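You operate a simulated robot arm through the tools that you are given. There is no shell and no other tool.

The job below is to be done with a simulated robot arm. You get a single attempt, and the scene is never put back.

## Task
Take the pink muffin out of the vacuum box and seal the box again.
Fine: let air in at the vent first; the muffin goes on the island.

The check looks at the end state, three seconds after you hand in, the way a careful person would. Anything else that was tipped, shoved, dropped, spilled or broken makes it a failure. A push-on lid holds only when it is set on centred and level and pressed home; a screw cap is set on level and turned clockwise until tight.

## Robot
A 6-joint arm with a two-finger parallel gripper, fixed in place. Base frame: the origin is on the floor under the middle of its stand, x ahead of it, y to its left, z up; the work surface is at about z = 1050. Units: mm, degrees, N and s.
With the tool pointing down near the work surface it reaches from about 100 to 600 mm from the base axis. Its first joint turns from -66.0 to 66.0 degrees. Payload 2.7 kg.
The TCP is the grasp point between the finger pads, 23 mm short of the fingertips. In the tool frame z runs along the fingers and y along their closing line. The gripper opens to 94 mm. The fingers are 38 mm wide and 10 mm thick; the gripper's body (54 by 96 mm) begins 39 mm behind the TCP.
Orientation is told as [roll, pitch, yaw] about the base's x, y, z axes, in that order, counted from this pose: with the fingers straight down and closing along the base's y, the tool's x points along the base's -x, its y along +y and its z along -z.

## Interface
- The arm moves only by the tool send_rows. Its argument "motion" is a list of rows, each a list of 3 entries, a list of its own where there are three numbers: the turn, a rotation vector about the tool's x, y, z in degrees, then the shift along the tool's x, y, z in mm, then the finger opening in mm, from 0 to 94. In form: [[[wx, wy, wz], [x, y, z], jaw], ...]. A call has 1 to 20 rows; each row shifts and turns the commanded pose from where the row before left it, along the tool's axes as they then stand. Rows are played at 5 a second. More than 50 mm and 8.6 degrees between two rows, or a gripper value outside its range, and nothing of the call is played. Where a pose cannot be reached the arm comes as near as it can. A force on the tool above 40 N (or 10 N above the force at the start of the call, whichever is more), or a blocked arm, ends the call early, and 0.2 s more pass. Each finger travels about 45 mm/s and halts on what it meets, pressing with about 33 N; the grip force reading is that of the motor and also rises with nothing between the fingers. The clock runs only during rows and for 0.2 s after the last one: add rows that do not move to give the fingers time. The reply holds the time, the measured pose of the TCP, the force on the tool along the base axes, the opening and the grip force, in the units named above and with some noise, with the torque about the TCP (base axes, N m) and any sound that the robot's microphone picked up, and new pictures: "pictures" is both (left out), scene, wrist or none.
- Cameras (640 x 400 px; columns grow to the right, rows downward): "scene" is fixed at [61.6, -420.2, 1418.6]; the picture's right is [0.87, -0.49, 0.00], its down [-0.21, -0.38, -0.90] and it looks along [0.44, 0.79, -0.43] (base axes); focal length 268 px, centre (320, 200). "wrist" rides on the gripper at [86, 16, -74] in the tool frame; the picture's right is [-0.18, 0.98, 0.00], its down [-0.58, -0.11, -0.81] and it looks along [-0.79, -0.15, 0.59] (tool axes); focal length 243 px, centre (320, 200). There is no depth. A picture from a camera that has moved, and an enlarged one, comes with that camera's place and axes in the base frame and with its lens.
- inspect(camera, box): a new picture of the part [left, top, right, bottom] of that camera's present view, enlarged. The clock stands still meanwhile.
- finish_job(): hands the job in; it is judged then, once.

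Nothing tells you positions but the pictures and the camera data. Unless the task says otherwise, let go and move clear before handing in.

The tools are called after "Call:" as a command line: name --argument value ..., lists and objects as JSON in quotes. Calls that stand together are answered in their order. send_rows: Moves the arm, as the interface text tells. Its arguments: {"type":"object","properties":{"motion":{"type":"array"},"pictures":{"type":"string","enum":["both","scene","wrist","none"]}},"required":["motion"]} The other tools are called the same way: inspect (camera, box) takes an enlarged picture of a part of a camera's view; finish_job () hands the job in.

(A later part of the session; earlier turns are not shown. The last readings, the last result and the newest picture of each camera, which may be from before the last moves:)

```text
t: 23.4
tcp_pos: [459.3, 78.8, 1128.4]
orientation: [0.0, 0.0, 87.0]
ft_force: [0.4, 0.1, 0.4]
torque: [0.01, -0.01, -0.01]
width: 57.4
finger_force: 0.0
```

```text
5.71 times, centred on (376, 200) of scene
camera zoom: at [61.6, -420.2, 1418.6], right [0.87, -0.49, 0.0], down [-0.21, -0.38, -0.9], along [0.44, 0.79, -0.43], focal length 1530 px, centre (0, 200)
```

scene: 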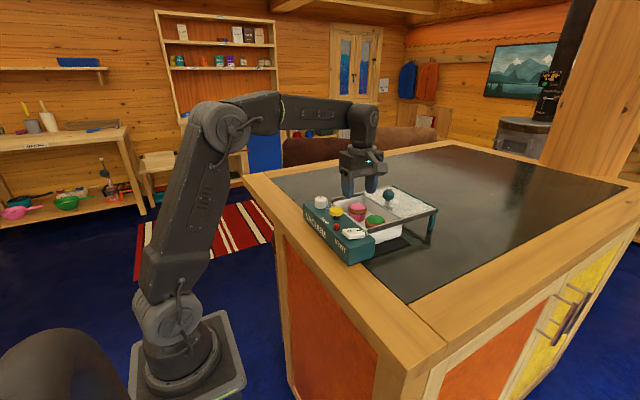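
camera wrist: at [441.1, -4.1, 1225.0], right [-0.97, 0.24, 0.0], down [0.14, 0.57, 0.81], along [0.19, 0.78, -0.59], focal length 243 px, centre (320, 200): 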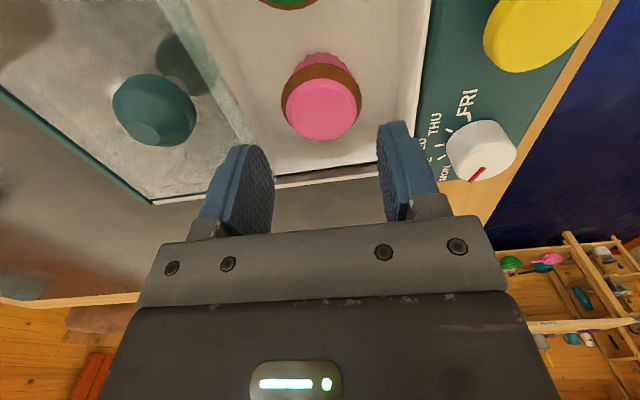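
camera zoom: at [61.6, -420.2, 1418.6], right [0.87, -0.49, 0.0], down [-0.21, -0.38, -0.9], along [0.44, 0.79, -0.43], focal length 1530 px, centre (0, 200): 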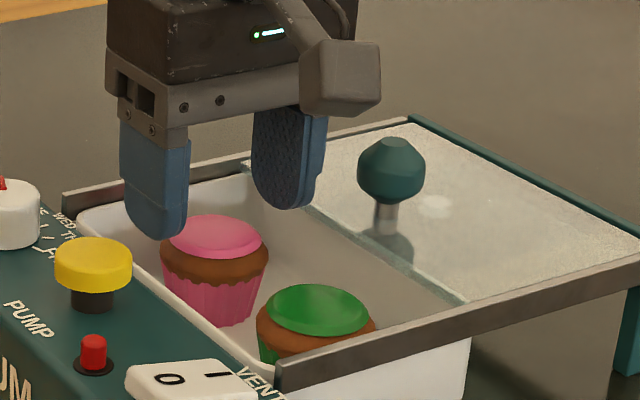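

The muffin is now centred between the fingers and the lid edge is clear. I'll continue down slowly around the muffin.

Call:
send_rows --motion '[[[0, 0, 0], [0.3, 0, 4], 57.5], [[0, 0, 0], [0, 0, 4], 57.5], [[0, 0, 0], [0, 0, 4], 57.5], [[0, 0, 0], [0, 0, 4], 57.5], [[0, 0, 0], [0, 0, 4], 57.5], [[0, 0, 0], [0, 0, 4], 57.5], [[0, 0, 0], [0, 0, 0], 57.5]]' --pictures "none"

Call:
inspect --camera "wrist" --box '[160, 20, 480, 220]'

Call:
inspect --camera "scene" --box '[320, 165, 432, 235]'

```text
t: 25.0
tcp_pos: [457.2, 78.9, 1101.7]
orientation: [0.4, 0.0, 87.1]
ft_force: [-0.2, 1.2, -0.4]
torque: [-0.01, 0.0, 0.0]
width: 57.8
finger_force: 0.1
```

```text
2.00 times, centred on (320, 120) of wrist
camera zoom: at [438.7, -6.4, 1176.1], right [-0.97, 0.24, 0.01], down [0.15, 0.58, 0.8], along [0.18, 0.78, -0.59], focal length 485 px, centre (320, 360)
```

zoom: 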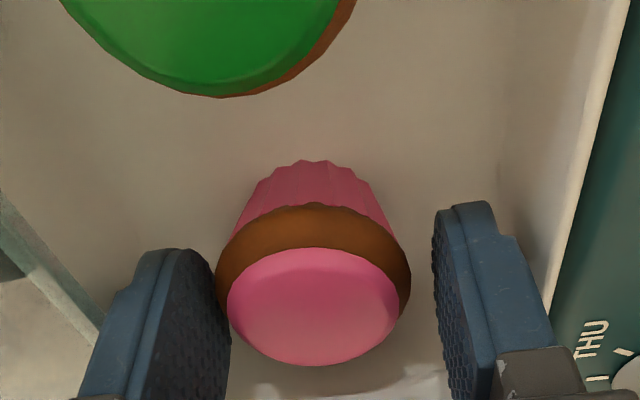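

```text
5.71 times, centred on (376, 200) of scene
camera zoom: at [61.5, -420.3, 1418.6], right [0.87, -0.49, 0.0], down [-0.21, -0.38, -0.9], along [0.44, 0.79, -0.43], focal length 1530 px, centre (0, 200)
```

zoom: 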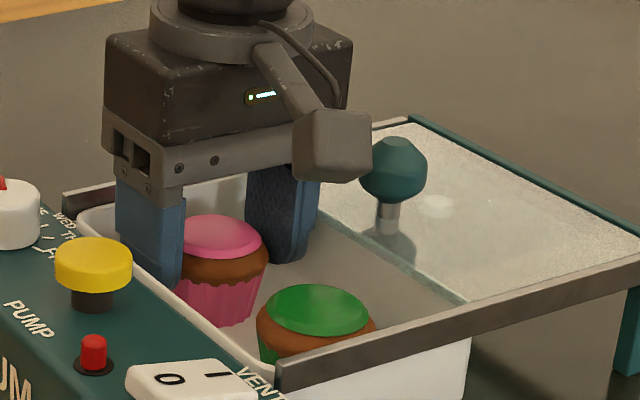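

The fingers are down beside the cap without contact. I'll nudge 1 mm to centre, go about 8 mm deeper, then close gently.

Call:
send_rows --motion '[[[0, 0, 0], [0, -1, 3], 57.5], [[0, 0, 0], [0, 0, 3], 57.5], [[0, 0, 0], [0, 0, 2], 57.5], [[0, 0, 0], [0, 0, 0], 57.5]]' --pictures "none"

Call:
inspect --camera "wrist" --box '[160, 20, 480, 220]'

Call:
inspect --camera "scene" --box '[330, 180, 410, 230]'

```text
t: 26.0
tcp_pos: [460.3, 78.4, 1097.5]
orientation: [0.1, 0.1, 87.0]
ft_force: [0.1, -0.3, -0.8]
torque: [0.03, 0.01, -0.03]
width: 57.0
finger_force: 0.0
```

```text
2.00 times, centred on (320, 120) of wrist
camera zoom: at [440.4, -6.5, 1170.7], right [-0.97, 0.24, 0.0], down [0.14, 0.57, 0.81], along [0.19, 0.78, -0.59], focal length 485 px, centre (320, 360)
```

zoom: 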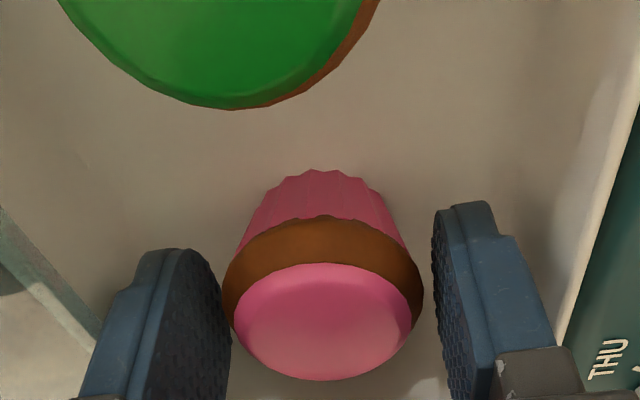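

```text
8.00 times, centred on (370, 205) of scene
camera zoom: at [61.6, -420.2, 1418.6], right [0.87, -0.49, 0.0], down [-0.21, -0.38, -0.9], along [0.44, 0.79, -0.43], focal length 2142 px, centre (-80, 160)
```

zoom: 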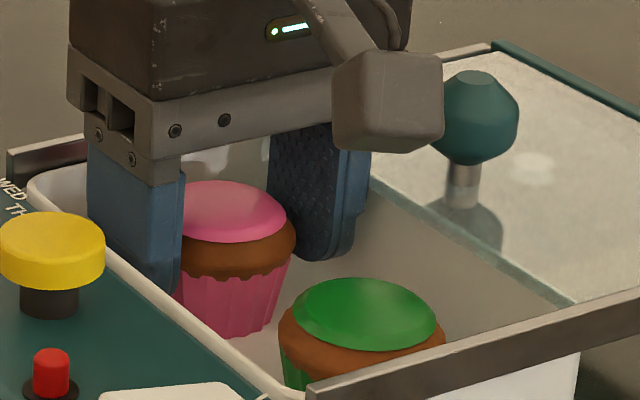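

Good clearance all round. I'll go 3 mm deeper and close on the muffin.

Call:
send_rows --motion '[[[0, 0, 0], [0, 0, 3], 57.5], [[0, 0, 0], [0, 0, 0], 53], [[0, 0, 0], [0, 0, 0], 50], [[0, 0, 0], [0, 0, 0], 47], [[0, 0, 0], [0, 0, 0], 44], [[0, 0, 0], [0, 0, 0], 44]]' --pictures "none"

Call:
inspect --camera "wrist" --box '[160, 20, 480, 220]'

Call:
inspect --camera "scene" --box '[330, 180, 410, 230]'

```text
t: 27.4
tcp_pos: [460.0, 76.9, 1094.5]
orientation: [0.0, 0.0, 87.0]
ft_force: [0.1, 0.0, 0.5]
torque: [-0.01, 0.01, 0.0]
width: 48.3
finger_force: 32.5
```

```text
2.00 times, centred on (320, 120) of wrist
camera zoom: at [440.4, -6.7, 1168.0], right [-0.97, 0.24, 0.0], down [0.14, 0.57, 0.81], along [0.19, 0.78, -0.59], focal length 485 px, centre (320, 360)
```

zoom: 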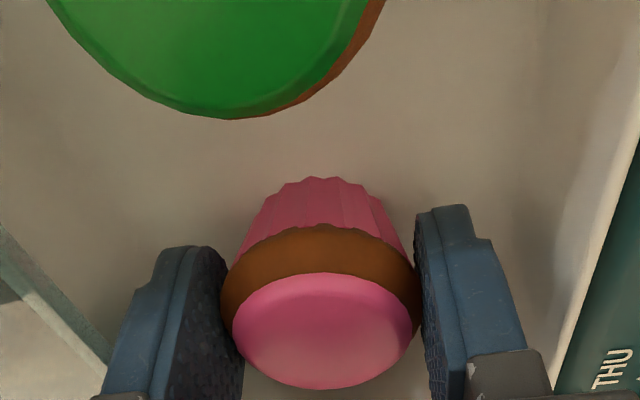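

```text
8.00 times, centred on (370, 205) of scene
camera zoom: at [61.6, -420.2, 1418.6], right [0.87, -0.49, 0.0], down [-0.21, -0.38, -0.9], along [0.44, 0.79, -0.43], focal length 2142 px, centre (-80, 160)
```

zoom: 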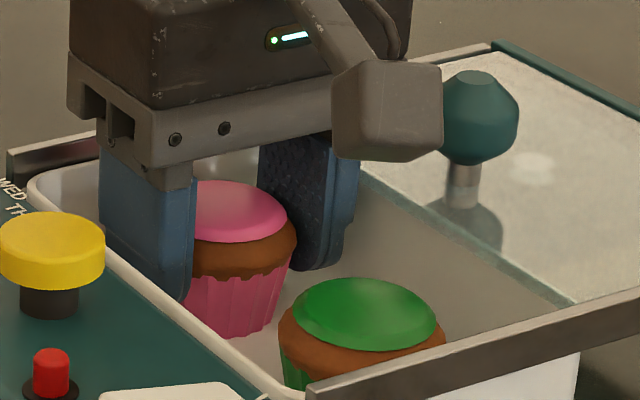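

Grip is solid at 48.3 mm and 32.5 N. I'll lift slowly at first, then high enough to clear the rails.

Call:
send_rows --motion '[[[0, 0, 0], [0, 0, -3], 40], [[0, 0, 0], [0, 0, -4], 40], [[0, 0, 0], [0, 0, -6], 40], [[0, 0, 0], [0, 0, -10], 40], [[0, 0, 0], [0, 0, -12], 40], [[0, 0, 0], [0, 0, -15], 40], [[0, 0, 0], [0, 0, -15], 40], [[0, 0, 0], [0, 0, -15], 40], [[0, 0, 0], [0, 0, 0], 40]]' --pictures "both"

Call:
inspect --camera "scene" --box '[320, 155, 432, 225]'

```text
t: 29.4
tcp_pos: [460.3, 79.4, 1173.6]
orientation: [0.0, -0.1, 87.0]
ft_force: [0.4, 0.1, 0.3]
torque: [0.03, 0.01, 0.0]
width: 39.7
finger_force: 0.1
camera wrist: at [440.4, -6.1, 1248.1], right [-0.97, 0.24, 0.0], down [0.14, 0.57, 0.81], along [0.19, 0.78, -0.59], focal length 243 px, centre (320, 200)
```

scene: 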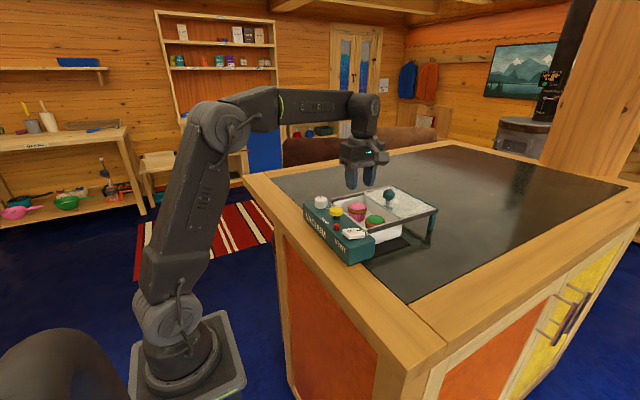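
wrist: 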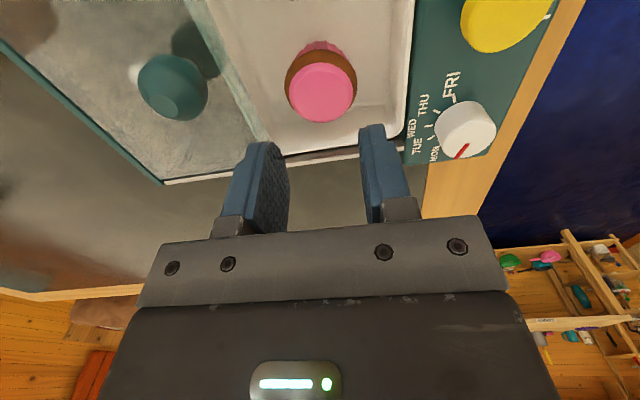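

```text
5.71 times, centred on (376, 190) of scene
camera zoom: at [61.6, -420.2, 1418.6], right [0.87, -0.49, 0.0], down [-0.21, -0.38, -0.9], along [0.44, 0.79, -0.43], focal length 1530 px, centre (0, 257)
```

zoom: 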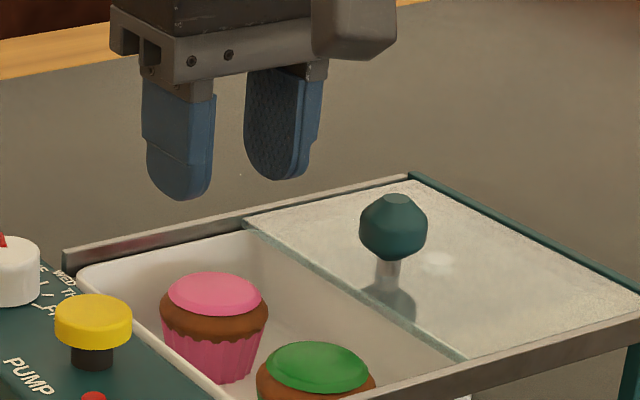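

The muffin slipped out and stayed in the box. I'll check that it is still upright and unmoved before gripping again lower.

Call:
inspect --camera "wrist" --box '[220, 20, 420, 145]'

Call:
inspect --camera "scene" --box '[340, 195, 396, 230]'

Call:
send_rows --motion '[[[0, 0, 0], [0, 0, 0], 58], [[0, 0, 0], [0, 0, 0], 58]]' --pictures "none"

```text
3.20 times, centred on (320, 82) of wrist
camera zoom: at [440.4, -6.1, 1248.1], right [-0.97, 0.24, 0.0], down [0.14, 0.57, 0.81], along [0.19, 0.78, -0.59], focal length 776 px, centre (320, 576)
```

zoom: 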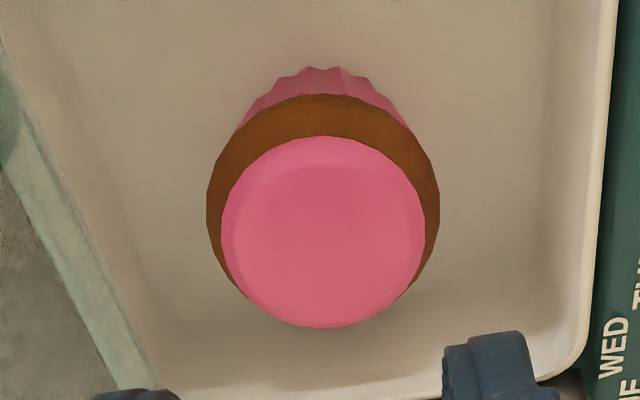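

```text
11.43 times, centred on (368, 212) of scene
camera zoom: at [61.6, -420.2, 1418.6], right [0.87, -0.49, 0.0], down [-0.21, -0.38, -0.9], along [0.44, 0.79, -0.43], focal length 3060 px, centre (-229, 57)
```

zoom: 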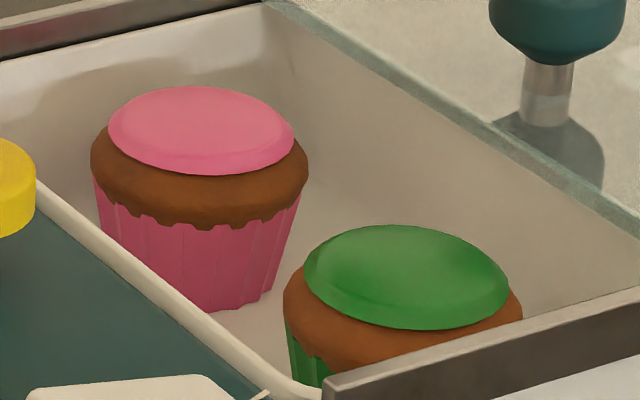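

```text
t: 30.0
tcp_pos: [459.8, 78.0, 1173.9]
orientation: [-0.1, 0.0, 86.9]
ft_force: [0.0, -0.1, 0.2]
torque: [0.02, -0.02, -0.01]
width: 58.1
finger_force: 0.0
```

The muffin is upright and still at about (459, 79), spanning z ≈ 1061–1100 with its widest point near 1090. I'll go lower this time so the pads sit around the widest point, keeping the fingertips just above the tray floor.

Call:
send_rows --motion '[[[0, 0, 0], [0, 0, 25], 57.5], [[0, 0, 0], [0, 0, 21], 57.5], [[0, 0, 0], [0, 0, 5], 57.5], [[0, 0, 0], [0, 0, 5], 57.5], [[0, 0, 0], [0, 0, 5], 57.5], [[0, 0, 0], [0, 0, 5], 57.5], [[0, 0, 0], [0, 0, 5], 57.5], [[0, 0, 0], [0, 0, 5], 57.5], [[0, 0, 0], [0, 0, 3], 57.5], [[0, 0, 0], [0, 0, 0], 55]]' --pictures "none"

Call:
inspect --camera "wrist" --box '[160, 20, 480, 220]'

Call:
inspect --camera "scene" --box '[330, 180, 410, 230]'

```text
t: 32.2
tcp_pos: [460.5, 78.8, 1094.2]
orientation: [0.0, 0.0, 87.0]
ft_force: [-0.3, -0.7, -0.2]
torque: [0.02, 0.0, -0.02]
width: 55.0
finger_force: 0.0
```

```text
2.00 times, centred on (320, 120) of wrist
camera zoom: at [440.4, -6.5, 1168.6], right [-0.97, 0.24, 0.0], down [0.14, 0.57, 0.81], along [0.19, 0.78, -0.59], focal length 485 px, centre (320, 360)
```

zoom: 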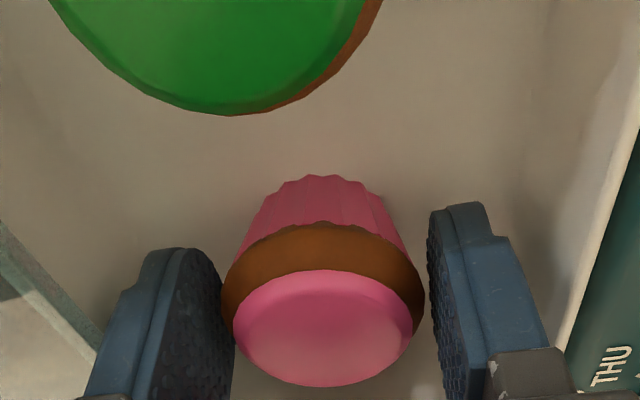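

```text
8.00 times, centred on (370, 205) of scene
camera zoom: at [61.6, -420.2, 1418.6], right [0.87, -0.49, 0.0], down [-0.21, -0.38, -0.9], along [0.44, 0.79, -0.43], focal length 2142 px, centre (-80, 160)
```

zoom: 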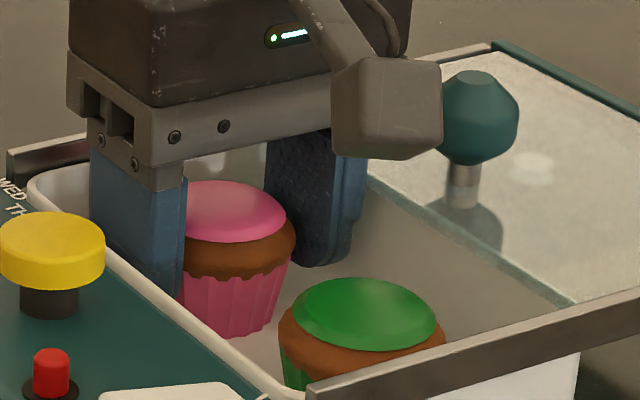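

Call:
send_rows --motion '[[[0, 0, 0], [0, 0.8, 2], 55], [[0, 0, 0], [0, 0, 2], 55], [[0, 0, 0], [0, 0, 2], 55], [[0, 0, 0], [0, 0, 1.5], 55], [[0, 0, 0], [0, 0, 0], 55]]' --pictures "none"

Call:
inspect --camera "scene" --box '[330, 180, 410, 230]'

Call:
inspect --camera "wrist" --box '[160, 20, 480, 220]'

```text
t: 33.4
tcp_pos: [458.8, 78.6, 1087.8]
orientation: [0.0, -0.1, 87.0]
ft_force: [0.0, 0.1, 0.0]
torque: [0.0, 0.04, -0.02]
width: 55.3
finger_force: 0.0
```

```text
8.00 times, centred on (370, 205) of scene
camera zoom: at [61.6, -420.2, 1418.6], right [0.87, -0.49, 0.0], down [-0.21, -0.38, -0.9], along [0.44, 0.79, -0.43], focal length 2142 px, centre (-80, 160)
```

zoom: 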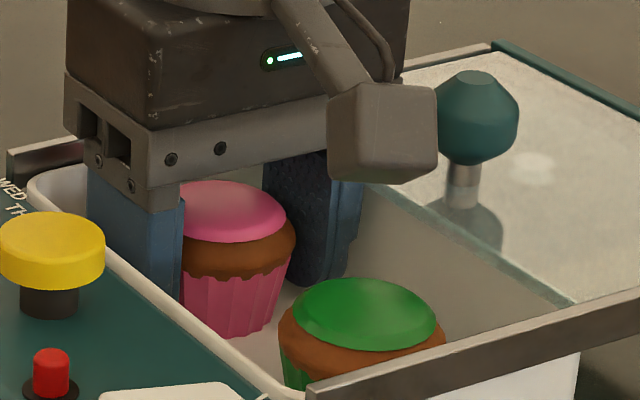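

```text
2.00 times, centred on (320, 120) of wrist
camera zoom: at [439.5, -6.5, 1161.3], right [-0.97, 0.24, 0.0], down [0.14, 0.57, 0.81], along [0.19, 0.78, -0.59], focal length 485 px, centre (320, 360)
```

zoom: 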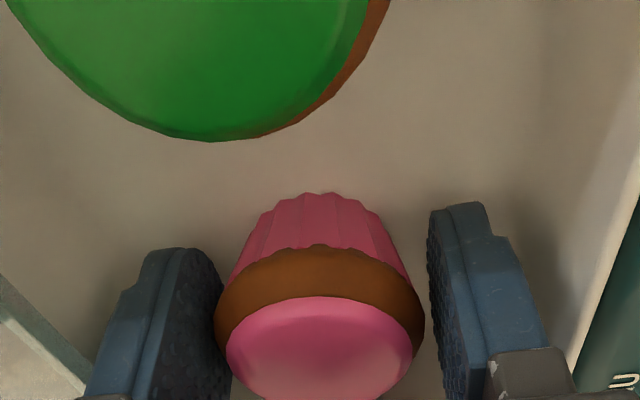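

Now I'll close and lift just a few millimetres, watching whether the grip holds.

Call:
send_rows --motion '[[[0, 0, 0], [0, 0, 0], 50], [[0, 0, 0], [0, 0, 0], 46], [[0, 0, 0], [0, 0, 0], 40], [[0, 0, 0], [0, 0, 0], 40], [[0, 0, 0], [0, 0, 0], 40], [[0, 0, 0], [0, 0, 0], 40]]' --pictures "none"

Call:
inspect --camera "scene" --box '[330, 180, 410, 230]'

Call:
send_rows --motion '[[[0, 0, 0], [0, 0, -1], 40], [[0, 0, 0], [0, 0, -1], 40], [[0, 0, 0], [0, 0, -1], 40], [[0, 0, 0], [0, 0, 0], 40]]' --pictures "none"

Call:
inspect --camera "scene" --box '[330, 180, 410, 230]'

```text
t: 34.8
tcp_pos: [458.5, 78.4, 1087.2]
orientation: [0.1, 0.0, 87.0]
ft_force: [-0.4, 0.4, -0.3]
torque: [0.02, 0.0, 0.02]
width: 48.1
finger_force: 33.0
```

```text
8.00 times, centred on (370, 205) of scene
camera zoom: at [61.6, -420.2, 1418.6], right [0.87, -0.49, 0.0], down [-0.21, -0.38, -0.9], along [0.44, 0.79, -0.43], focal length 2142 px, centre (-80, 160)
```

zoom: 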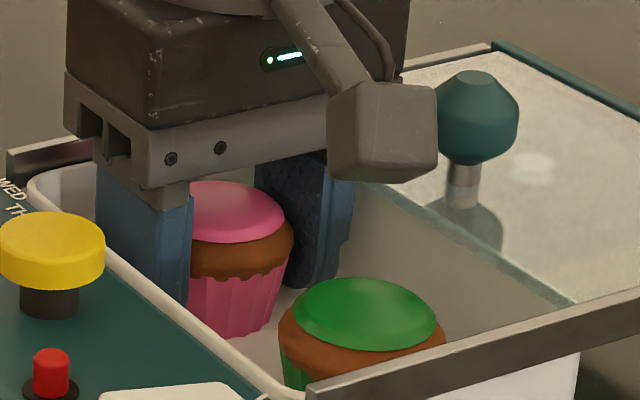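

```text
t: 35.8
tcp_pos: [458.9, 79.0, 1089.8]
orientation: [0.0, 0.0, 87.0]
ft_force: [-0.5, 0.3, -0.8]
torque: [0.01, -0.01, 0.01]
width: 48.1
finger_force: 33.0
```

```text
8.00 times, centred on (370, 205) of scene
camera zoom: at [61.6, -420.2, 1418.6], right [0.87, -0.49, 0.0], down [-0.21, -0.38, -0.9], along [0.44, 0.79, -0.43], focal length 2142 px, centre (-80, 160)
```

zoom: 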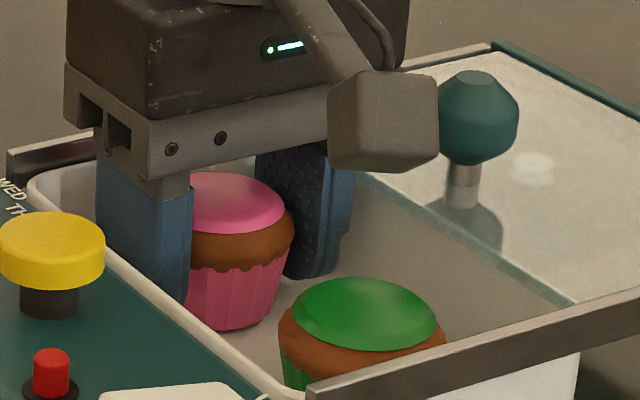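

The muffin lifted 3 mm with the gripper. I'll continue up slowly and check again.

Call:
send_rows --motion '[[[0, 0, 0], [0, 0, -2], 40], [[0, 0, 0], [0, 0, -2], 40], [[0, 0, 0], [0, 0, -3], 40], [[0, 0, 0], [0, 0, -3], 40], [[0, 0, 0], [0, 0, 0], 40]]' --pictures "none"

Call:
inspect --camera "scene" --box '[330, 175, 410, 225]'

```text
t: 37.0
tcp_pos: [460.2, 78.0, 1100.7]
orientation: [0.0, -0.1, 87.1]
ft_force: [0.4, -0.4, -0.2]
torque: [0.01, -0.02, 0.03]
width: 48.1
finger_force: 32.9
```

```text
8.00 times, centred on (370, 200) of scene
camera zoom: at [61.6, -420.2, 1418.6], right [0.87, -0.49, 0.0], down [-0.21, -0.38, -0.9], along [0.44, 0.79, -0.43], focal length 2142 px, centre (-80, 200)
```

zoom: 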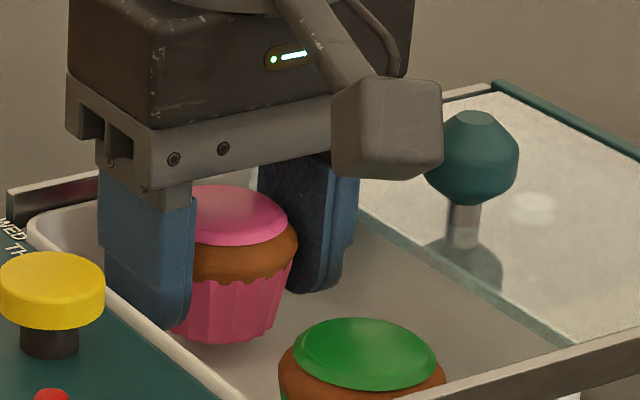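

It is holding well. I'll raise it clear of the rails.

Call:
send_rows --motion '[[[0, 0, 0], [0, 0, -5], 40], [[0, 0, 0], [0, 0, -5], 40], [[0, 0, 0], [0, 0, -5], 40], [[0, 0, 0], [0, 0, -5], 40], [[0, 0, 0], [0, 0, -5], 40], [[0, 0, 0], [0, 0, -5], 40], [[0, 0, 0], [0, 0, -5], 40], [[0, 0, 0], [0, 0, -5], 40], [[0, 0, 0], [0, 0, -5], 40], [[0, 0, 0], [0, 0, -5], 40], [[0, 0, 0], [0, 0, -5], 40], [[0, 0, 0], [0, 0, -5], 40], [[0, 0, 0], [0, 0, -5], 40], [[0, 0, 0], [0, 0, -5], 40], [[0, 0, 0], [0, 0, 0], 40]]' --pictures "both"

Call:
inspect --camera "scene" --box '[320, 150, 432, 220]'

```text
t: 40.2
tcp_pos: [459.7, 78.9, 1170.1]
orientation: [-0.1, 0.0, 87.0]
ft_force: [1.0, 0.0, -0.9]
torque: [-0.01, -0.01, 0.0]
width: 48.0
finger_force: 33.0
camera wrist: at [439.5, -6.9, 1244.8], right [-0.97, 0.24, 0.0], down [0.14, 0.57, 0.81], along [0.19, 0.78, -0.59], focal length 243 px, centre (320, 200)
```

scene: 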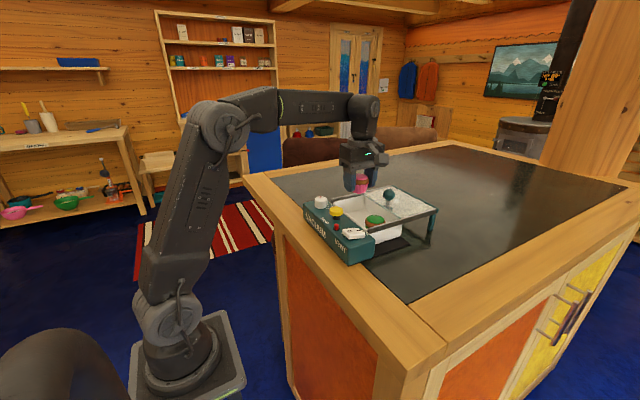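
wrist: 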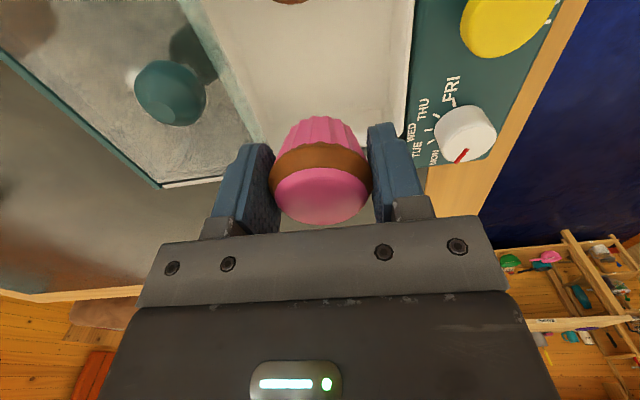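

```text
5.71 times, centred on (376, 185) of scene
camera zoom: at [61.6, -420.2, 1418.6], right [0.87, -0.49, 0.0], down [-0.21, -0.38, -0.9], along [0.44, 0.79, -0.43], focal length 1530 px, centre (0, 286)
```

zoom: 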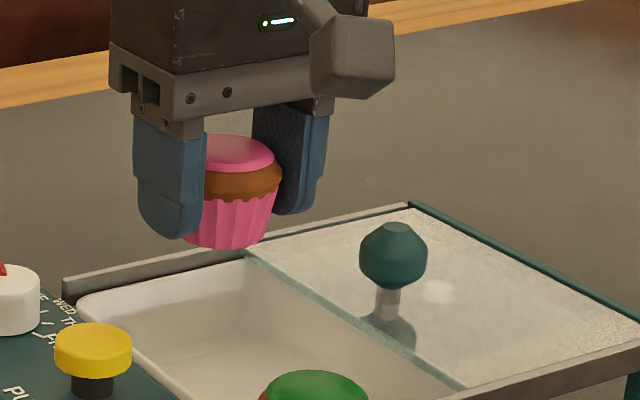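

The muffin is held clear. I'll carry it to the left over the rail to a clear spot on the island at about (445, 235).

Call:
send_rows --motion '[[[0, 0, 0], [-6, 1, 0], 40], [[0, 0, 0], [-11, 1.7, 0], 40], [[0, 0, 0], [-11.5, 1.7, 0], 40], [[0, 0, 0], [-11.5, 1.7, 0], 40], [[0, 0, 0], [-11.5, 1.7, 0], 40], [[0, 0, 0], [-11.5, 1.7, 0], 40], [[0, 0, 0], [-11.5, 1.7, 0], 40], [[0, 0, 0], [-11.5, 1.7, 0], 40], [[0, 0, 0], [-11.5, 1.7, 0], 40], [[0, 0, 0], [-11.5, 1.7, 0], 40], [[0, 0, 0], [-11.5, 1.7, 0], 40], [[0, 0, 0], [-11.5, 1.7, 0], 40], [[0, 0, 0], [-11.5, 1.7, 0], 40], [[0, 0, 0], [-11, 1.7, 0], 40], [[0, 0, 0], [0, 0, 0], 40]]' --pictures "both"

Call:
inspect --camera "scene" --box '[290, 140, 434, 230]'

```text
t: 43.4
tcp_pos: [444.5, 234.2, 1170.8]
orientation: [0.0, 0.0, 86.9]
ft_force: [0.2, 0.4, -0.1]
torque: [-0.02, -0.01, 0.01]
width: 48.1
finger_force: 33.1
camera wrist: at [424.4, 149.3, 1244.7], right [-0.97, 0.24, 0.0], down [0.14, 0.57, 0.81], along [0.19, 0.78, -0.59], focal length 243 px, centre (320, 200)
```

scene: 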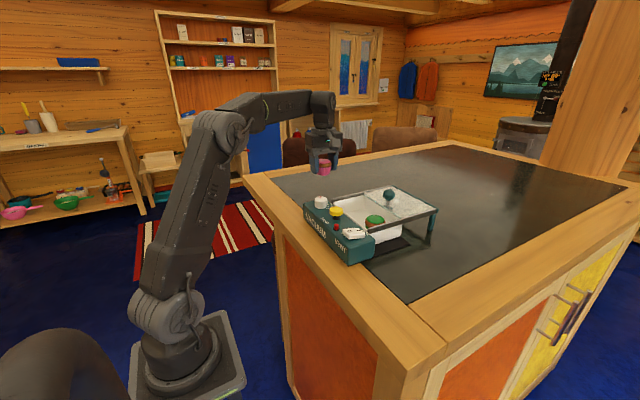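
wrist: 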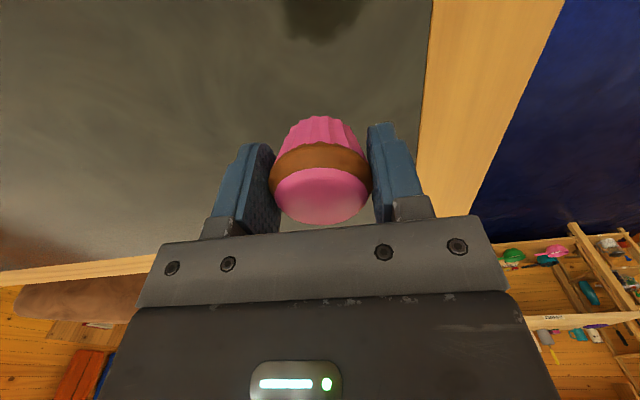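

```text
4.44 times, centred on (362, 185) of scene
camera zoom: at [61.6, -420.2, 1418.6], right [0.87, -0.49, 0.0], down [-0.21, -0.38, -0.9], along [0.44, 0.79, -0.43], focal length 1190 px, centre (133, 267)
```

zoom: 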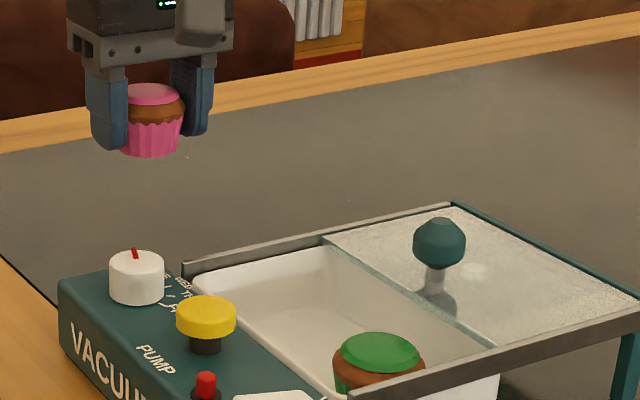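

The spot is clear. I'll lower the muffin, slowly at the end.

Call:
send_rows --motion '[[[0, 0, 0], [0, 0, 5], 40], [[0, 0, 0], [0, 0, 10], 40], [[0, 0, 0], [0, 0, 10], 40], [[0, 0, 0], [0, 0, 10], 40], [[0, 0, 0], [0, 0, 10], 40], [[0, 0, 0], [0, 0, 10], 40], [[0, 0, 0], [0, 0, 10], 40], [[0, 0, 0], [0, 0, 6], 40], [[0, 0, 0], [0, 0, 5], 40], [[0, 0, 0], [0, 0, 4], 40], [[0, 0, 0], [0, 0, 3], 40], [[0, 0, 0], [0, 0, 2], 40], [[0, 0, 0], [0, 0, 0], 40]]' --pictures "none"

Call:
inspect --camera "scene" --box '[290, 145, 370, 195]'

```text
t: 46.2
tcp_pos: [444.3, 233.7, 1085.9]
orientation: [0.1, 0.0, 87.0]
ft_force: [-0.2, 0.2, -0.1]
torque: [-0.03, -0.01, -0.03]
width: 48.1
finger_force: 33.5
```

```text
8.00 times, centred on (330, 170) of scene
camera zoom: at [61.6, -420.2, 1418.6], right [0.87, -0.49, 0.0], down [-0.21, -0.38, -0.9], along [0.44, 0.79, -0.43], focal length 2142 px, centre (240, 440)
```

zoom: 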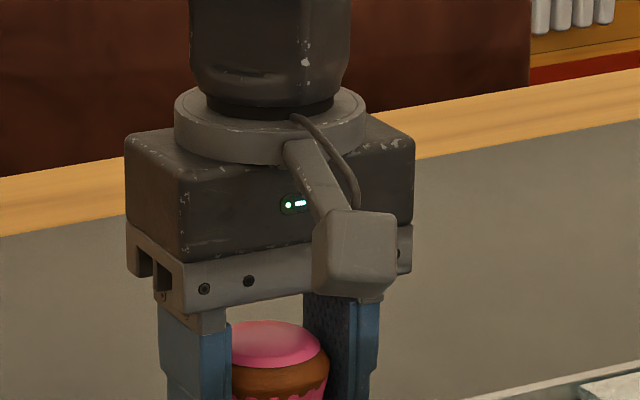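

Call:
inspect --camera "scene" --box '[290, 160, 354, 200]'

Call:
send_rows --motion '[[[0, 0, 0], [0, 0, 2], 40], [[0, 0, 0], [0, 0, 2], 40], [[0, 0, 0], [0, 0, 1], 40], [[0, 0, 0], [0, 0, 1], 40], [[0, 0, 0], [0, 0, 0], 40]]' --pictures "none"

Call:
inspect --camera "scene" --box '[290, 160, 354, 200]'

```text
10.00 times, centred on (322, 180) of scene
camera zoom: at [61.6, -420.2, 1418.6], right [0.87, -0.49, 0.0], down [-0.21, -0.38, -0.9], along [0.44, 0.79, -0.43], focal length 2678 px, centre (300, 400)
```

zoom: 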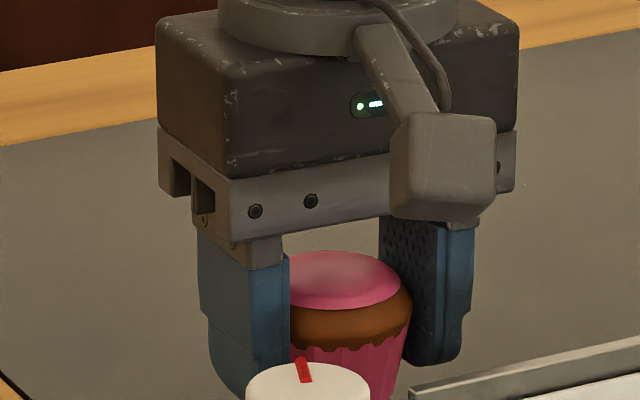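

```text
t: 47.4
tcp_pos: [445.1, 234.1, 1079.2]
orientation: [-0.1, 0.1, 87.0]
ft_force: [0.0, 1.0, 3.1]
torque: [0.01, 0.06, -0.01]
width: 47.9
finger_force: 33.1
```

```text
10.00 times, centred on (322, 180) of scene
camera zoom: at [61.5, -420.2, 1418.6], right [0.87, -0.49, 0.0], down [-0.21, -0.38, -0.9], along [0.44, 0.79, -0.43], focal length 2678 px, centre (300, 400)
```

zoom: 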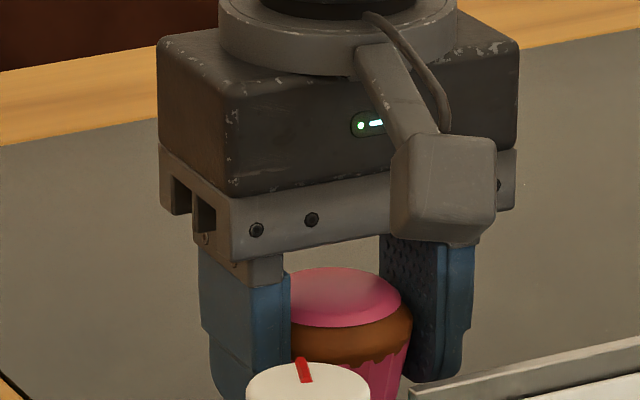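

A small upward force of 3 N suggests the muffin has just touched. I'll ease down half a millimetre to confirm.

Call:
send_rows --motion '[[[0, 0, 0], [0, 0, 0.5], 40], [[0, 0, 0], [0, 0, 0], 40]]' --pictures "none"

```text
t: 48.0
tcp_pos: [444.5, 235.0, 1077.8]
orientation: [-0.1, -0.1, 87.1]
ft_force: [1.5, -1.0, 7.4]
torque: [0.03, 0.04, -0.04]
width: 47.8
finger_force: 33.4
```

Contact is confirmed at 7.4 N. I'll open the fingers and lift straight up.

Call:
send_rows --motion '[[[0, 0, 0], [0, 0, 0], 50], [[0, 0, 0], [0, 0, 0], 56], [[0, 0, 0], [0, 0, 0], 66], [[0, 0, 0], [0, 0, 0], 66], [[0, 0, 0], [0, 0, -5], 66], [[0, 0, 0], [0, 0, -8], 66], [[0, 0, 0], [0, 0, -15], 66], [[0, 0, 0], [0, 0, -20], 66], [[0, 0, 0], [0, 0, -30], 66], [[0, 0, 0], [0, 0, -30], 66], [[0, 0, 0], [0, 0, 0], 66]]' --pictures "both"

Call:
inspect --camera "scene" --box '[290, 150, 434, 240]'

Call:
inspect --camera "wrist" --box '[200, 40, 440, 190]'

```text
t: 50.4
tcp_pos: [443.9, 232.6, 1188.4]
orientation: [0.0, 0.0, 87.0]
ft_force: [-0.2, 0.4, 0.3]
torque: [0.01, 0.02, 0.03]
width: 66.1
finger_force: 0.1
camera wrist: at [424.8, 148.2, 1261.8], right [-0.97, 0.24, 0.0], down [0.14, 0.57, 0.81], along [0.19, 0.78, -0.59], focal length 243 px, centre (320, 200)
```

scene: 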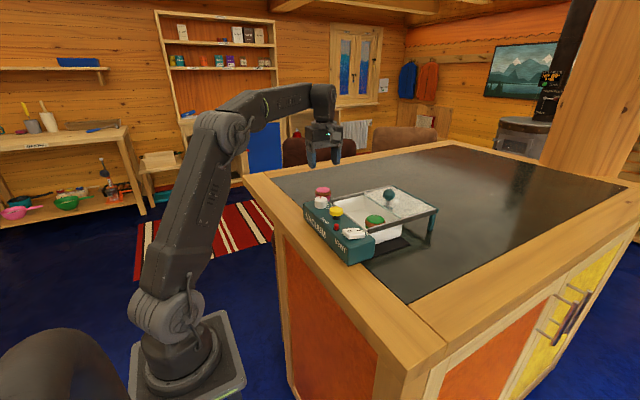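
wrist: 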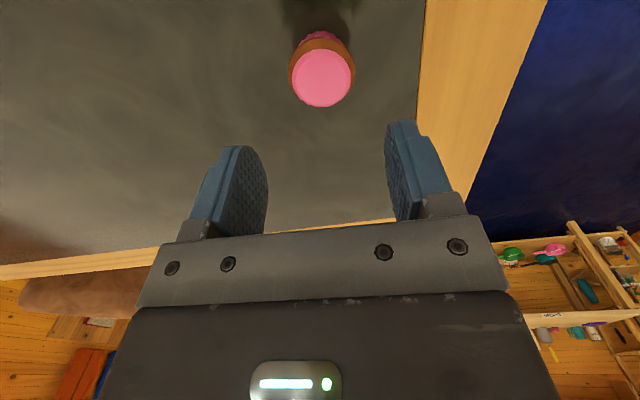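

```text
4.44 times, centred on (362, 195) of scene
camera zoom: at [61.6, -420.2, 1418.6], right [0.87, -0.49, 0.0], down [-0.21, -0.38, -0.9], along [0.44, 0.79, -0.43], focal length 1190 px, centre (133, 222)
```

zoom: 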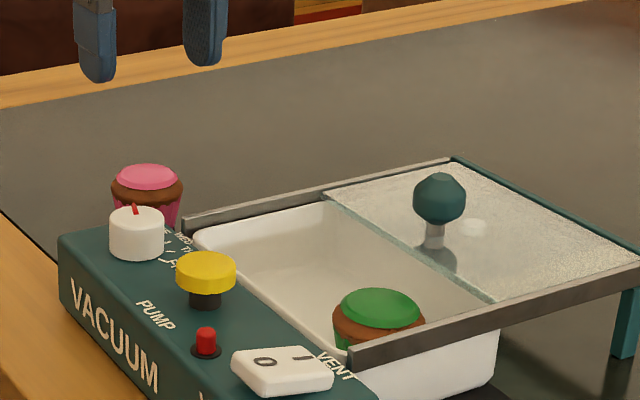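

```text
2.67 times, centred on (320, 115) of wrist
camera zoom: at [424.8, 148.2, 1261.8], right [-0.97, 0.24, 0.0], down [0.14, 0.57, 0.81], along [0.19, 0.78, -0.59], focal length 647 px, centre (320, 427)
```

zoom: 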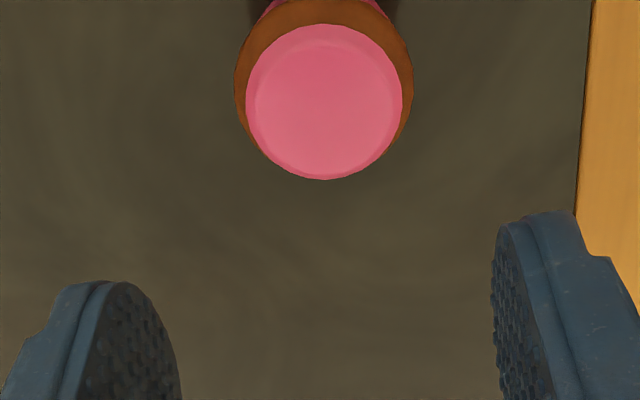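

The pink muffin stands upright on the island. Now I'll go back above the lid knob, expected at about (525, 39.5).

Call:
send_rows --motion '[[[0, 0, 0], [27, -13, -5], 60], [[0, 0, 0], [27, -13, 0], 50], [[0, 0, 0], [27, -13, 0], 46], [[0, 0, 0], [27, -13, 0], 46], [[0, 0, 0], [27, -13, 0], 46], [[0, 0, 0], [27, -13, 0], 46], [[0, 0, 0], [27.5, -13, 0], 46], [[0, 0, 0], [0, 0, 0], 46], [[0, 0, 0], [0, 0, 0], 46]]' --pictures "both"

Call:
inspect --camera "wrist" --box '[200, 60, 440, 210]'

Call:
send_rows --motion '[[[0, 0, 0], [0, 0, 0], 46]]' --pictures "none"

```text
t: 52.4
tcp_pos: [525.5, 40.1, 1192.1]
orientation: [-0.1, -0.1, 86.9]
ft_force: [-0.7, 0.3, -0.2]
torque: [0.01, 0.01, 0.05]
width: 46.0
finger_force: 0.0
camera wrist: at [505.9, -44.7, 1266.3], right [-0.97, 0.24, 0.0], down [0.14, 0.57, 0.81], along [0.19, 0.78, -0.59], focal length 243 px, centre (320, 200)
```

scene: 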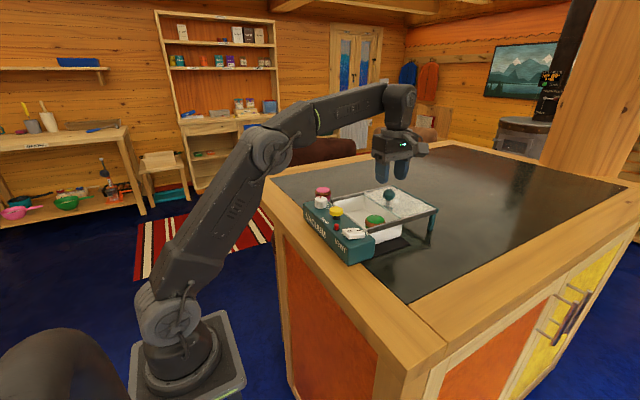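
wrist: 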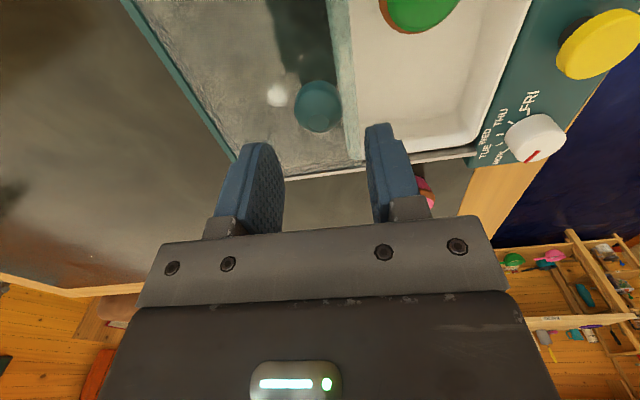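

```text
2.67 times, centred on (320, 135) of wrist
camera zoom: at [505.9, -44.7, 1266.3], right [-0.97, 0.24, 0.0], down [0.14, 0.57, 0.81], along [0.19, 0.78, -0.59], focal length 647 px, centre (320, 373)
```

zoom: 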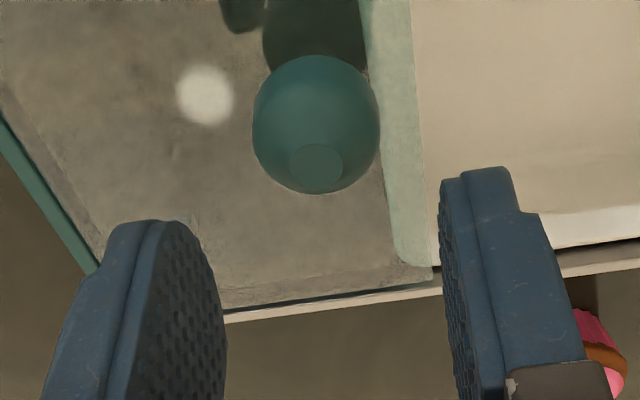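

```text
t: 52.8
tcp_pos: [525.7, 40.6, 1192.7]
orientation: [0.0, 0.0, 86.9]
ft_force: [-0.8, -0.6, 0.1]
torque: [-0.03, -0.02, 0.01]
width: 46.0
finger_force: 0.1
```

The knob is aligned as it was before. I'll descend around it and grip.

Call:
send_rows --motion '[[[0, 0, 0], [1.5, 0, 20], 46], [[0, 0, 0], [0, 0, 20], 46], [[0, 0, 0], [0, 0, 9], 46], [[0, 0, 0], [0, 0, 5], 46], [[0, 0, 0], [0, 0, 3], 46], [[0, 0, 0], [0, 0, 0], 46]]' --pictures "none"

Call:
inspect --camera "scene" --box '[340, 165, 452, 235]'

Call:
send_rows --motion '[[[0, 0, 0], [0, 0, 0], 36], [[0, 0, 0], [0, 0, 0], 30], [[0, 0, 0], [0, 0, 0], 20], [[0, 0, 0], [0, 0, 0], 10], [[0, 0, 0], [0, 0, 0], 10]]' --pictures "none"

Call:
inspect --camera "scene" --box '[340, 165, 452, 235]'

```text
t: 54.2
tcp_pos: [524.7, 38.6, 1134.5]
orientation: [0.0, 0.0, 87.1]
ft_force: [-0.7, 0.6, 0.0]
torque: [0.0, -0.01, -0.01]
width: 46.0
finger_force: 0.1
```

```text
5.71 times, centred on (396, 200) of scene
camera zoom: at [61.6, -420.2, 1418.6], right [0.87, -0.49, 0.0], down [-0.21, -0.38, -0.9], along [0.44, 0.79, -0.43], focal length 1530 px, centre (-114, 200)
```

zoom: 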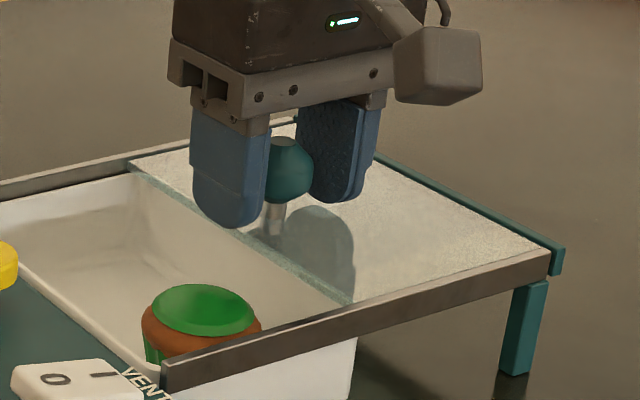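

```text
t: 55.4
tcp_pos: [524.6, 39.5, 1135.3]
orientation: [0.0, -0.1, 87.0]
ft_force: [-0.4, -0.2, 0.0]
torque: [-0.04, 0.02, -0.01]
width: 29.4
finger_force: 33.2
```

```text
5.71 times, centred on (396, 200) of scene
camera zoom: at [61.6, -420.2, 1418.6], right [0.87, -0.49, 0.0], down [-0.21, -0.38, -0.9], along [0.44, 0.79, -0.43], focal length 1530 px, centre (-114, 200)
```

zoom: 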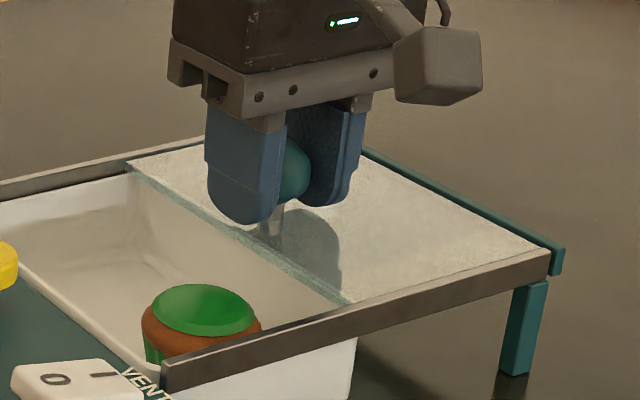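

The knob is gripped with no side force. I'll slide the lid back toward the unit, with a slight sideways correction for the rail direction.

Call:
send_rows --motion '[[[0, 0, 0], [0, 3, 0], 10], [[0, 0, 0], [0.05, 5, 0], 10], [[0, 0, 0], [0.08, 7, 0], 10], [[0, 0, 0], [0.08, 7, 0], 10], [[0, 0, 0], [0.08, 7, 0], 10], [[0, 0, 0], [0.08, 7, 0], 10], [[0, 0, 0], [0.08, 7, 0], 10], [[0, 0, 0], [0.08, 7, 0], 10], [[0, 0, 0], [0, 0, 0], 10]]' --pictures "none"

Call:
inspect --camera "scene" --box '[310, 165, 438, 245]'

```text
t: 57.4
tcp_pos: [474.8, 39.2, 1134.4]
orientation: [0.0, -0.1, 87.0]
ft_force: [0.5, 0.5, 6.3]
torque: [-0.03, -0.02, -0.02]
width: 29.2
finger_force: 32.9
```

```text
5.00 times, centred on (374, 205) of scene
camera zoom: at [61.5, -420.2, 1418.6], right [0.87, -0.49, 0.0], down [-0.21, -0.38, -0.9], along [0.44, 0.79, -0.43], focal length 1339 px, centre (50, 175)
```

zoom: 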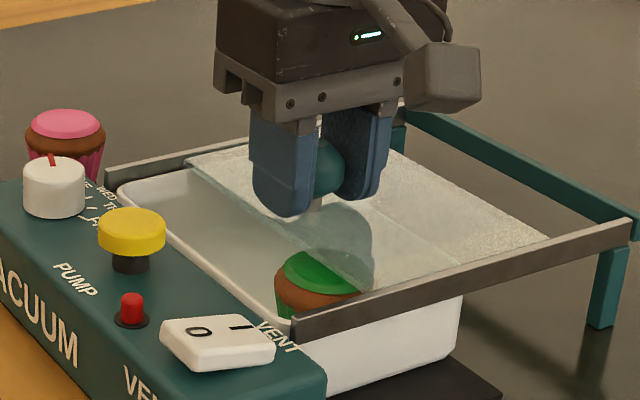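

Call:
send_rows --motion '[[[0, 0, 0], [0.08, 6, -0.3], 10], [[0, 0, 0], [0.08, 6, 0], 10], [[0, 0, 0], [0.08, 6, 0], 10], [[0, 0, 0], [0.08, 6, 0], 10], [[0, 0, 0], [0.08, 6, 0], 10], [[0, 0, 0], [0.08, 6, 0], 10], [[0, 0, 0], [0, 2, 0], 10], [[0, 0, 0], [0, 0, 0], 10]]' --pictures "none"

Call:
inspect --camera "scene" --box '[310, 165, 438, 245]'

```text
t: 59.2
tcp_pos: [436.1, 41.8, 1134.4]
orientation: [0.0, -0.1, 87.1]
ft_force: [-1.4, 1.1, 3.3]
torque: [-0.08, 0.04, -0.02]
width: 29.6
finger_force: 32.9
```

```text
5.00 times, centred on (374, 205) of scene
camera zoom: at [61.5, -420.2, 1418.6], right [0.87, -0.49, 0.0], down [-0.21, -0.38, -0.9], along [0.44, 0.79, -0.43], focal length 1339 px, centre (50, 175)
```

zoom: 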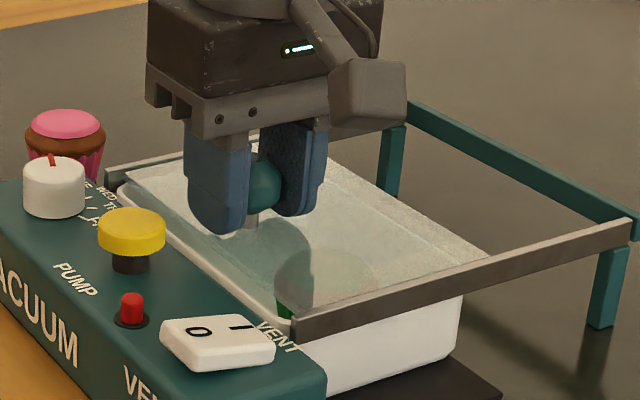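

About 8 mm remain. I'll ease it home in small steps.

Call:
send_rows --motion '[[[0, 0, 0], [0, 1.5, 0], 10], [[0, 0, 0], [0, 1.5, 0], 10], [[0, 0, 0], [0, 1.5, 0], 10], [[0, 0, 0], [0, 1, 0], 10], [[0, 0, 0], [0, 0, 0], 10]]' --pictures "none"

Call:
inspect --camera "scene" --box '[320, 180, 400, 230]'

```text
t: 60.4
tcp_pos: [431.4, 42.8, 1136.4]
orientation: [0.0, 0.0, 87.0]
ft_force: [0.6, -0.2, 0.1]
torque: [0.12, -0.03, -0.03]
width: 29.3
finger_force: 33.3
```

```text
8.00 times, centred on (360, 205) of scene
camera zoom: at [61.6, -420.3, 1418.6], right [0.87, -0.49, 0.0], down [-0.21, -0.38, -0.9], along [0.44, 0.79, -0.43], focal length 2142 px, centre (0, 160)
```

zoom: 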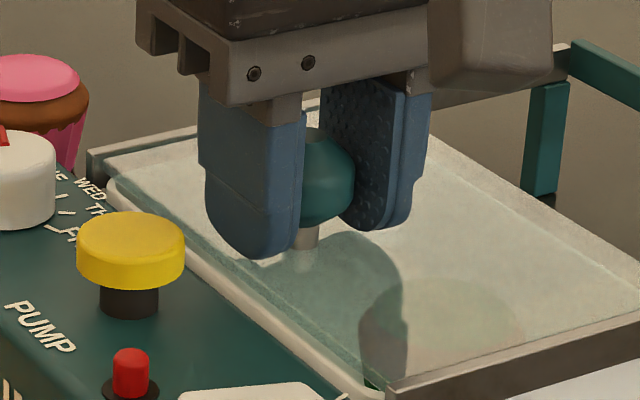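

Call:
send_rows --motion '[[[0, 0, 0], [0, 1, 0], 10], [[0, 0, 0], [0, 1, 0], 10], [[0, 0, 0], [0, 0.7, 0], 10], [[0, 0, 0], [0, 0, 0], 10]]' --pictures "none"

Call:
inspect --camera "scene" --box '[325, 185, 410, 238]'

```text
t: 61.4
tcp_pos: [428.4, 40.8, 1134.5]
orientation: [0.0, 0.0, 87.0]
ft_force: [0.6, -0.5, -0.6]
torque: [-0.09, 0.01, 0.0]
width: 29.3
finger_force: 33.1
```

```text
7.53 times, centred on (368, 212) of scene
camera zoom: at [61.6, -420.3, 1418.6], right [0.87, -0.49, 0.0], down [-0.21, -0.38, -0.9], along [0.44, 0.79, -0.43], focal length 2016 px, centre (-38, 113)
```

zoom: 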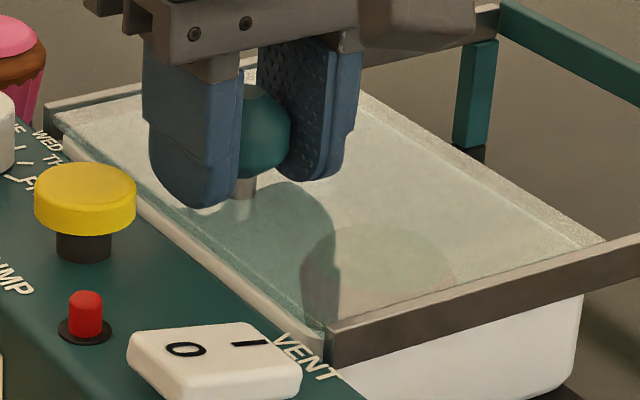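

The lid is within about 1 mm of its original place. I'll push gently until it meets its stop.

Call:
send_rows --motion '[[[0, 0, 0], [0, 0.5, 0], 10], [[0, 0, 0], [0, 0.5, 0], 10], [[0, 0, 0], [0, 0, 0], 10]]' --pictures "none"

Call:
send_rows --motion '[[[0, 0, 0], [0, 0.5, 0], 10], [[0, 0, 0], [0, 0.5, 0], 10], [[0, 0, 0], [0, 0, 0], 10]]' --pictures "none"

Call:
inspect --camera "scene" --box '[325, 185, 410, 238]'

```text
t: 62.2
tcp_pos: [428.5, 42.2, 1134.6]
orientation: [0.0, 0.0, 87.0]
ft_force: [3.3, -0.6, -1.1]
torque: [-0.15, -0.03, 0.01]
width: 29.5
finger_force: 33.0
```

```text
t: 63.0
tcp_pos: [427.8, 41.5, 1134.4]
orientation: [0.0, 0.1, 87.1]
ft_force: [8.1, -2.4, -0.1]
torque: [0.08, -0.16, -0.08]
width: 29.4
finger_force: 33.3
```

```text
7.53 times, centred on (368, 212) of scene
camera zoom: at [61.9, -420.3, 1418.6], right [0.87, -0.49, 0.0], down [-0.21, -0.38, -0.9], along [0.44, 0.79, -0.43], focal length 2016 px, centre (-38, 113)
```

zoom: 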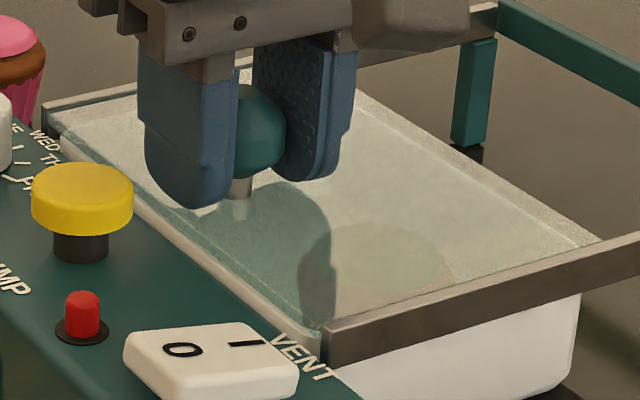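

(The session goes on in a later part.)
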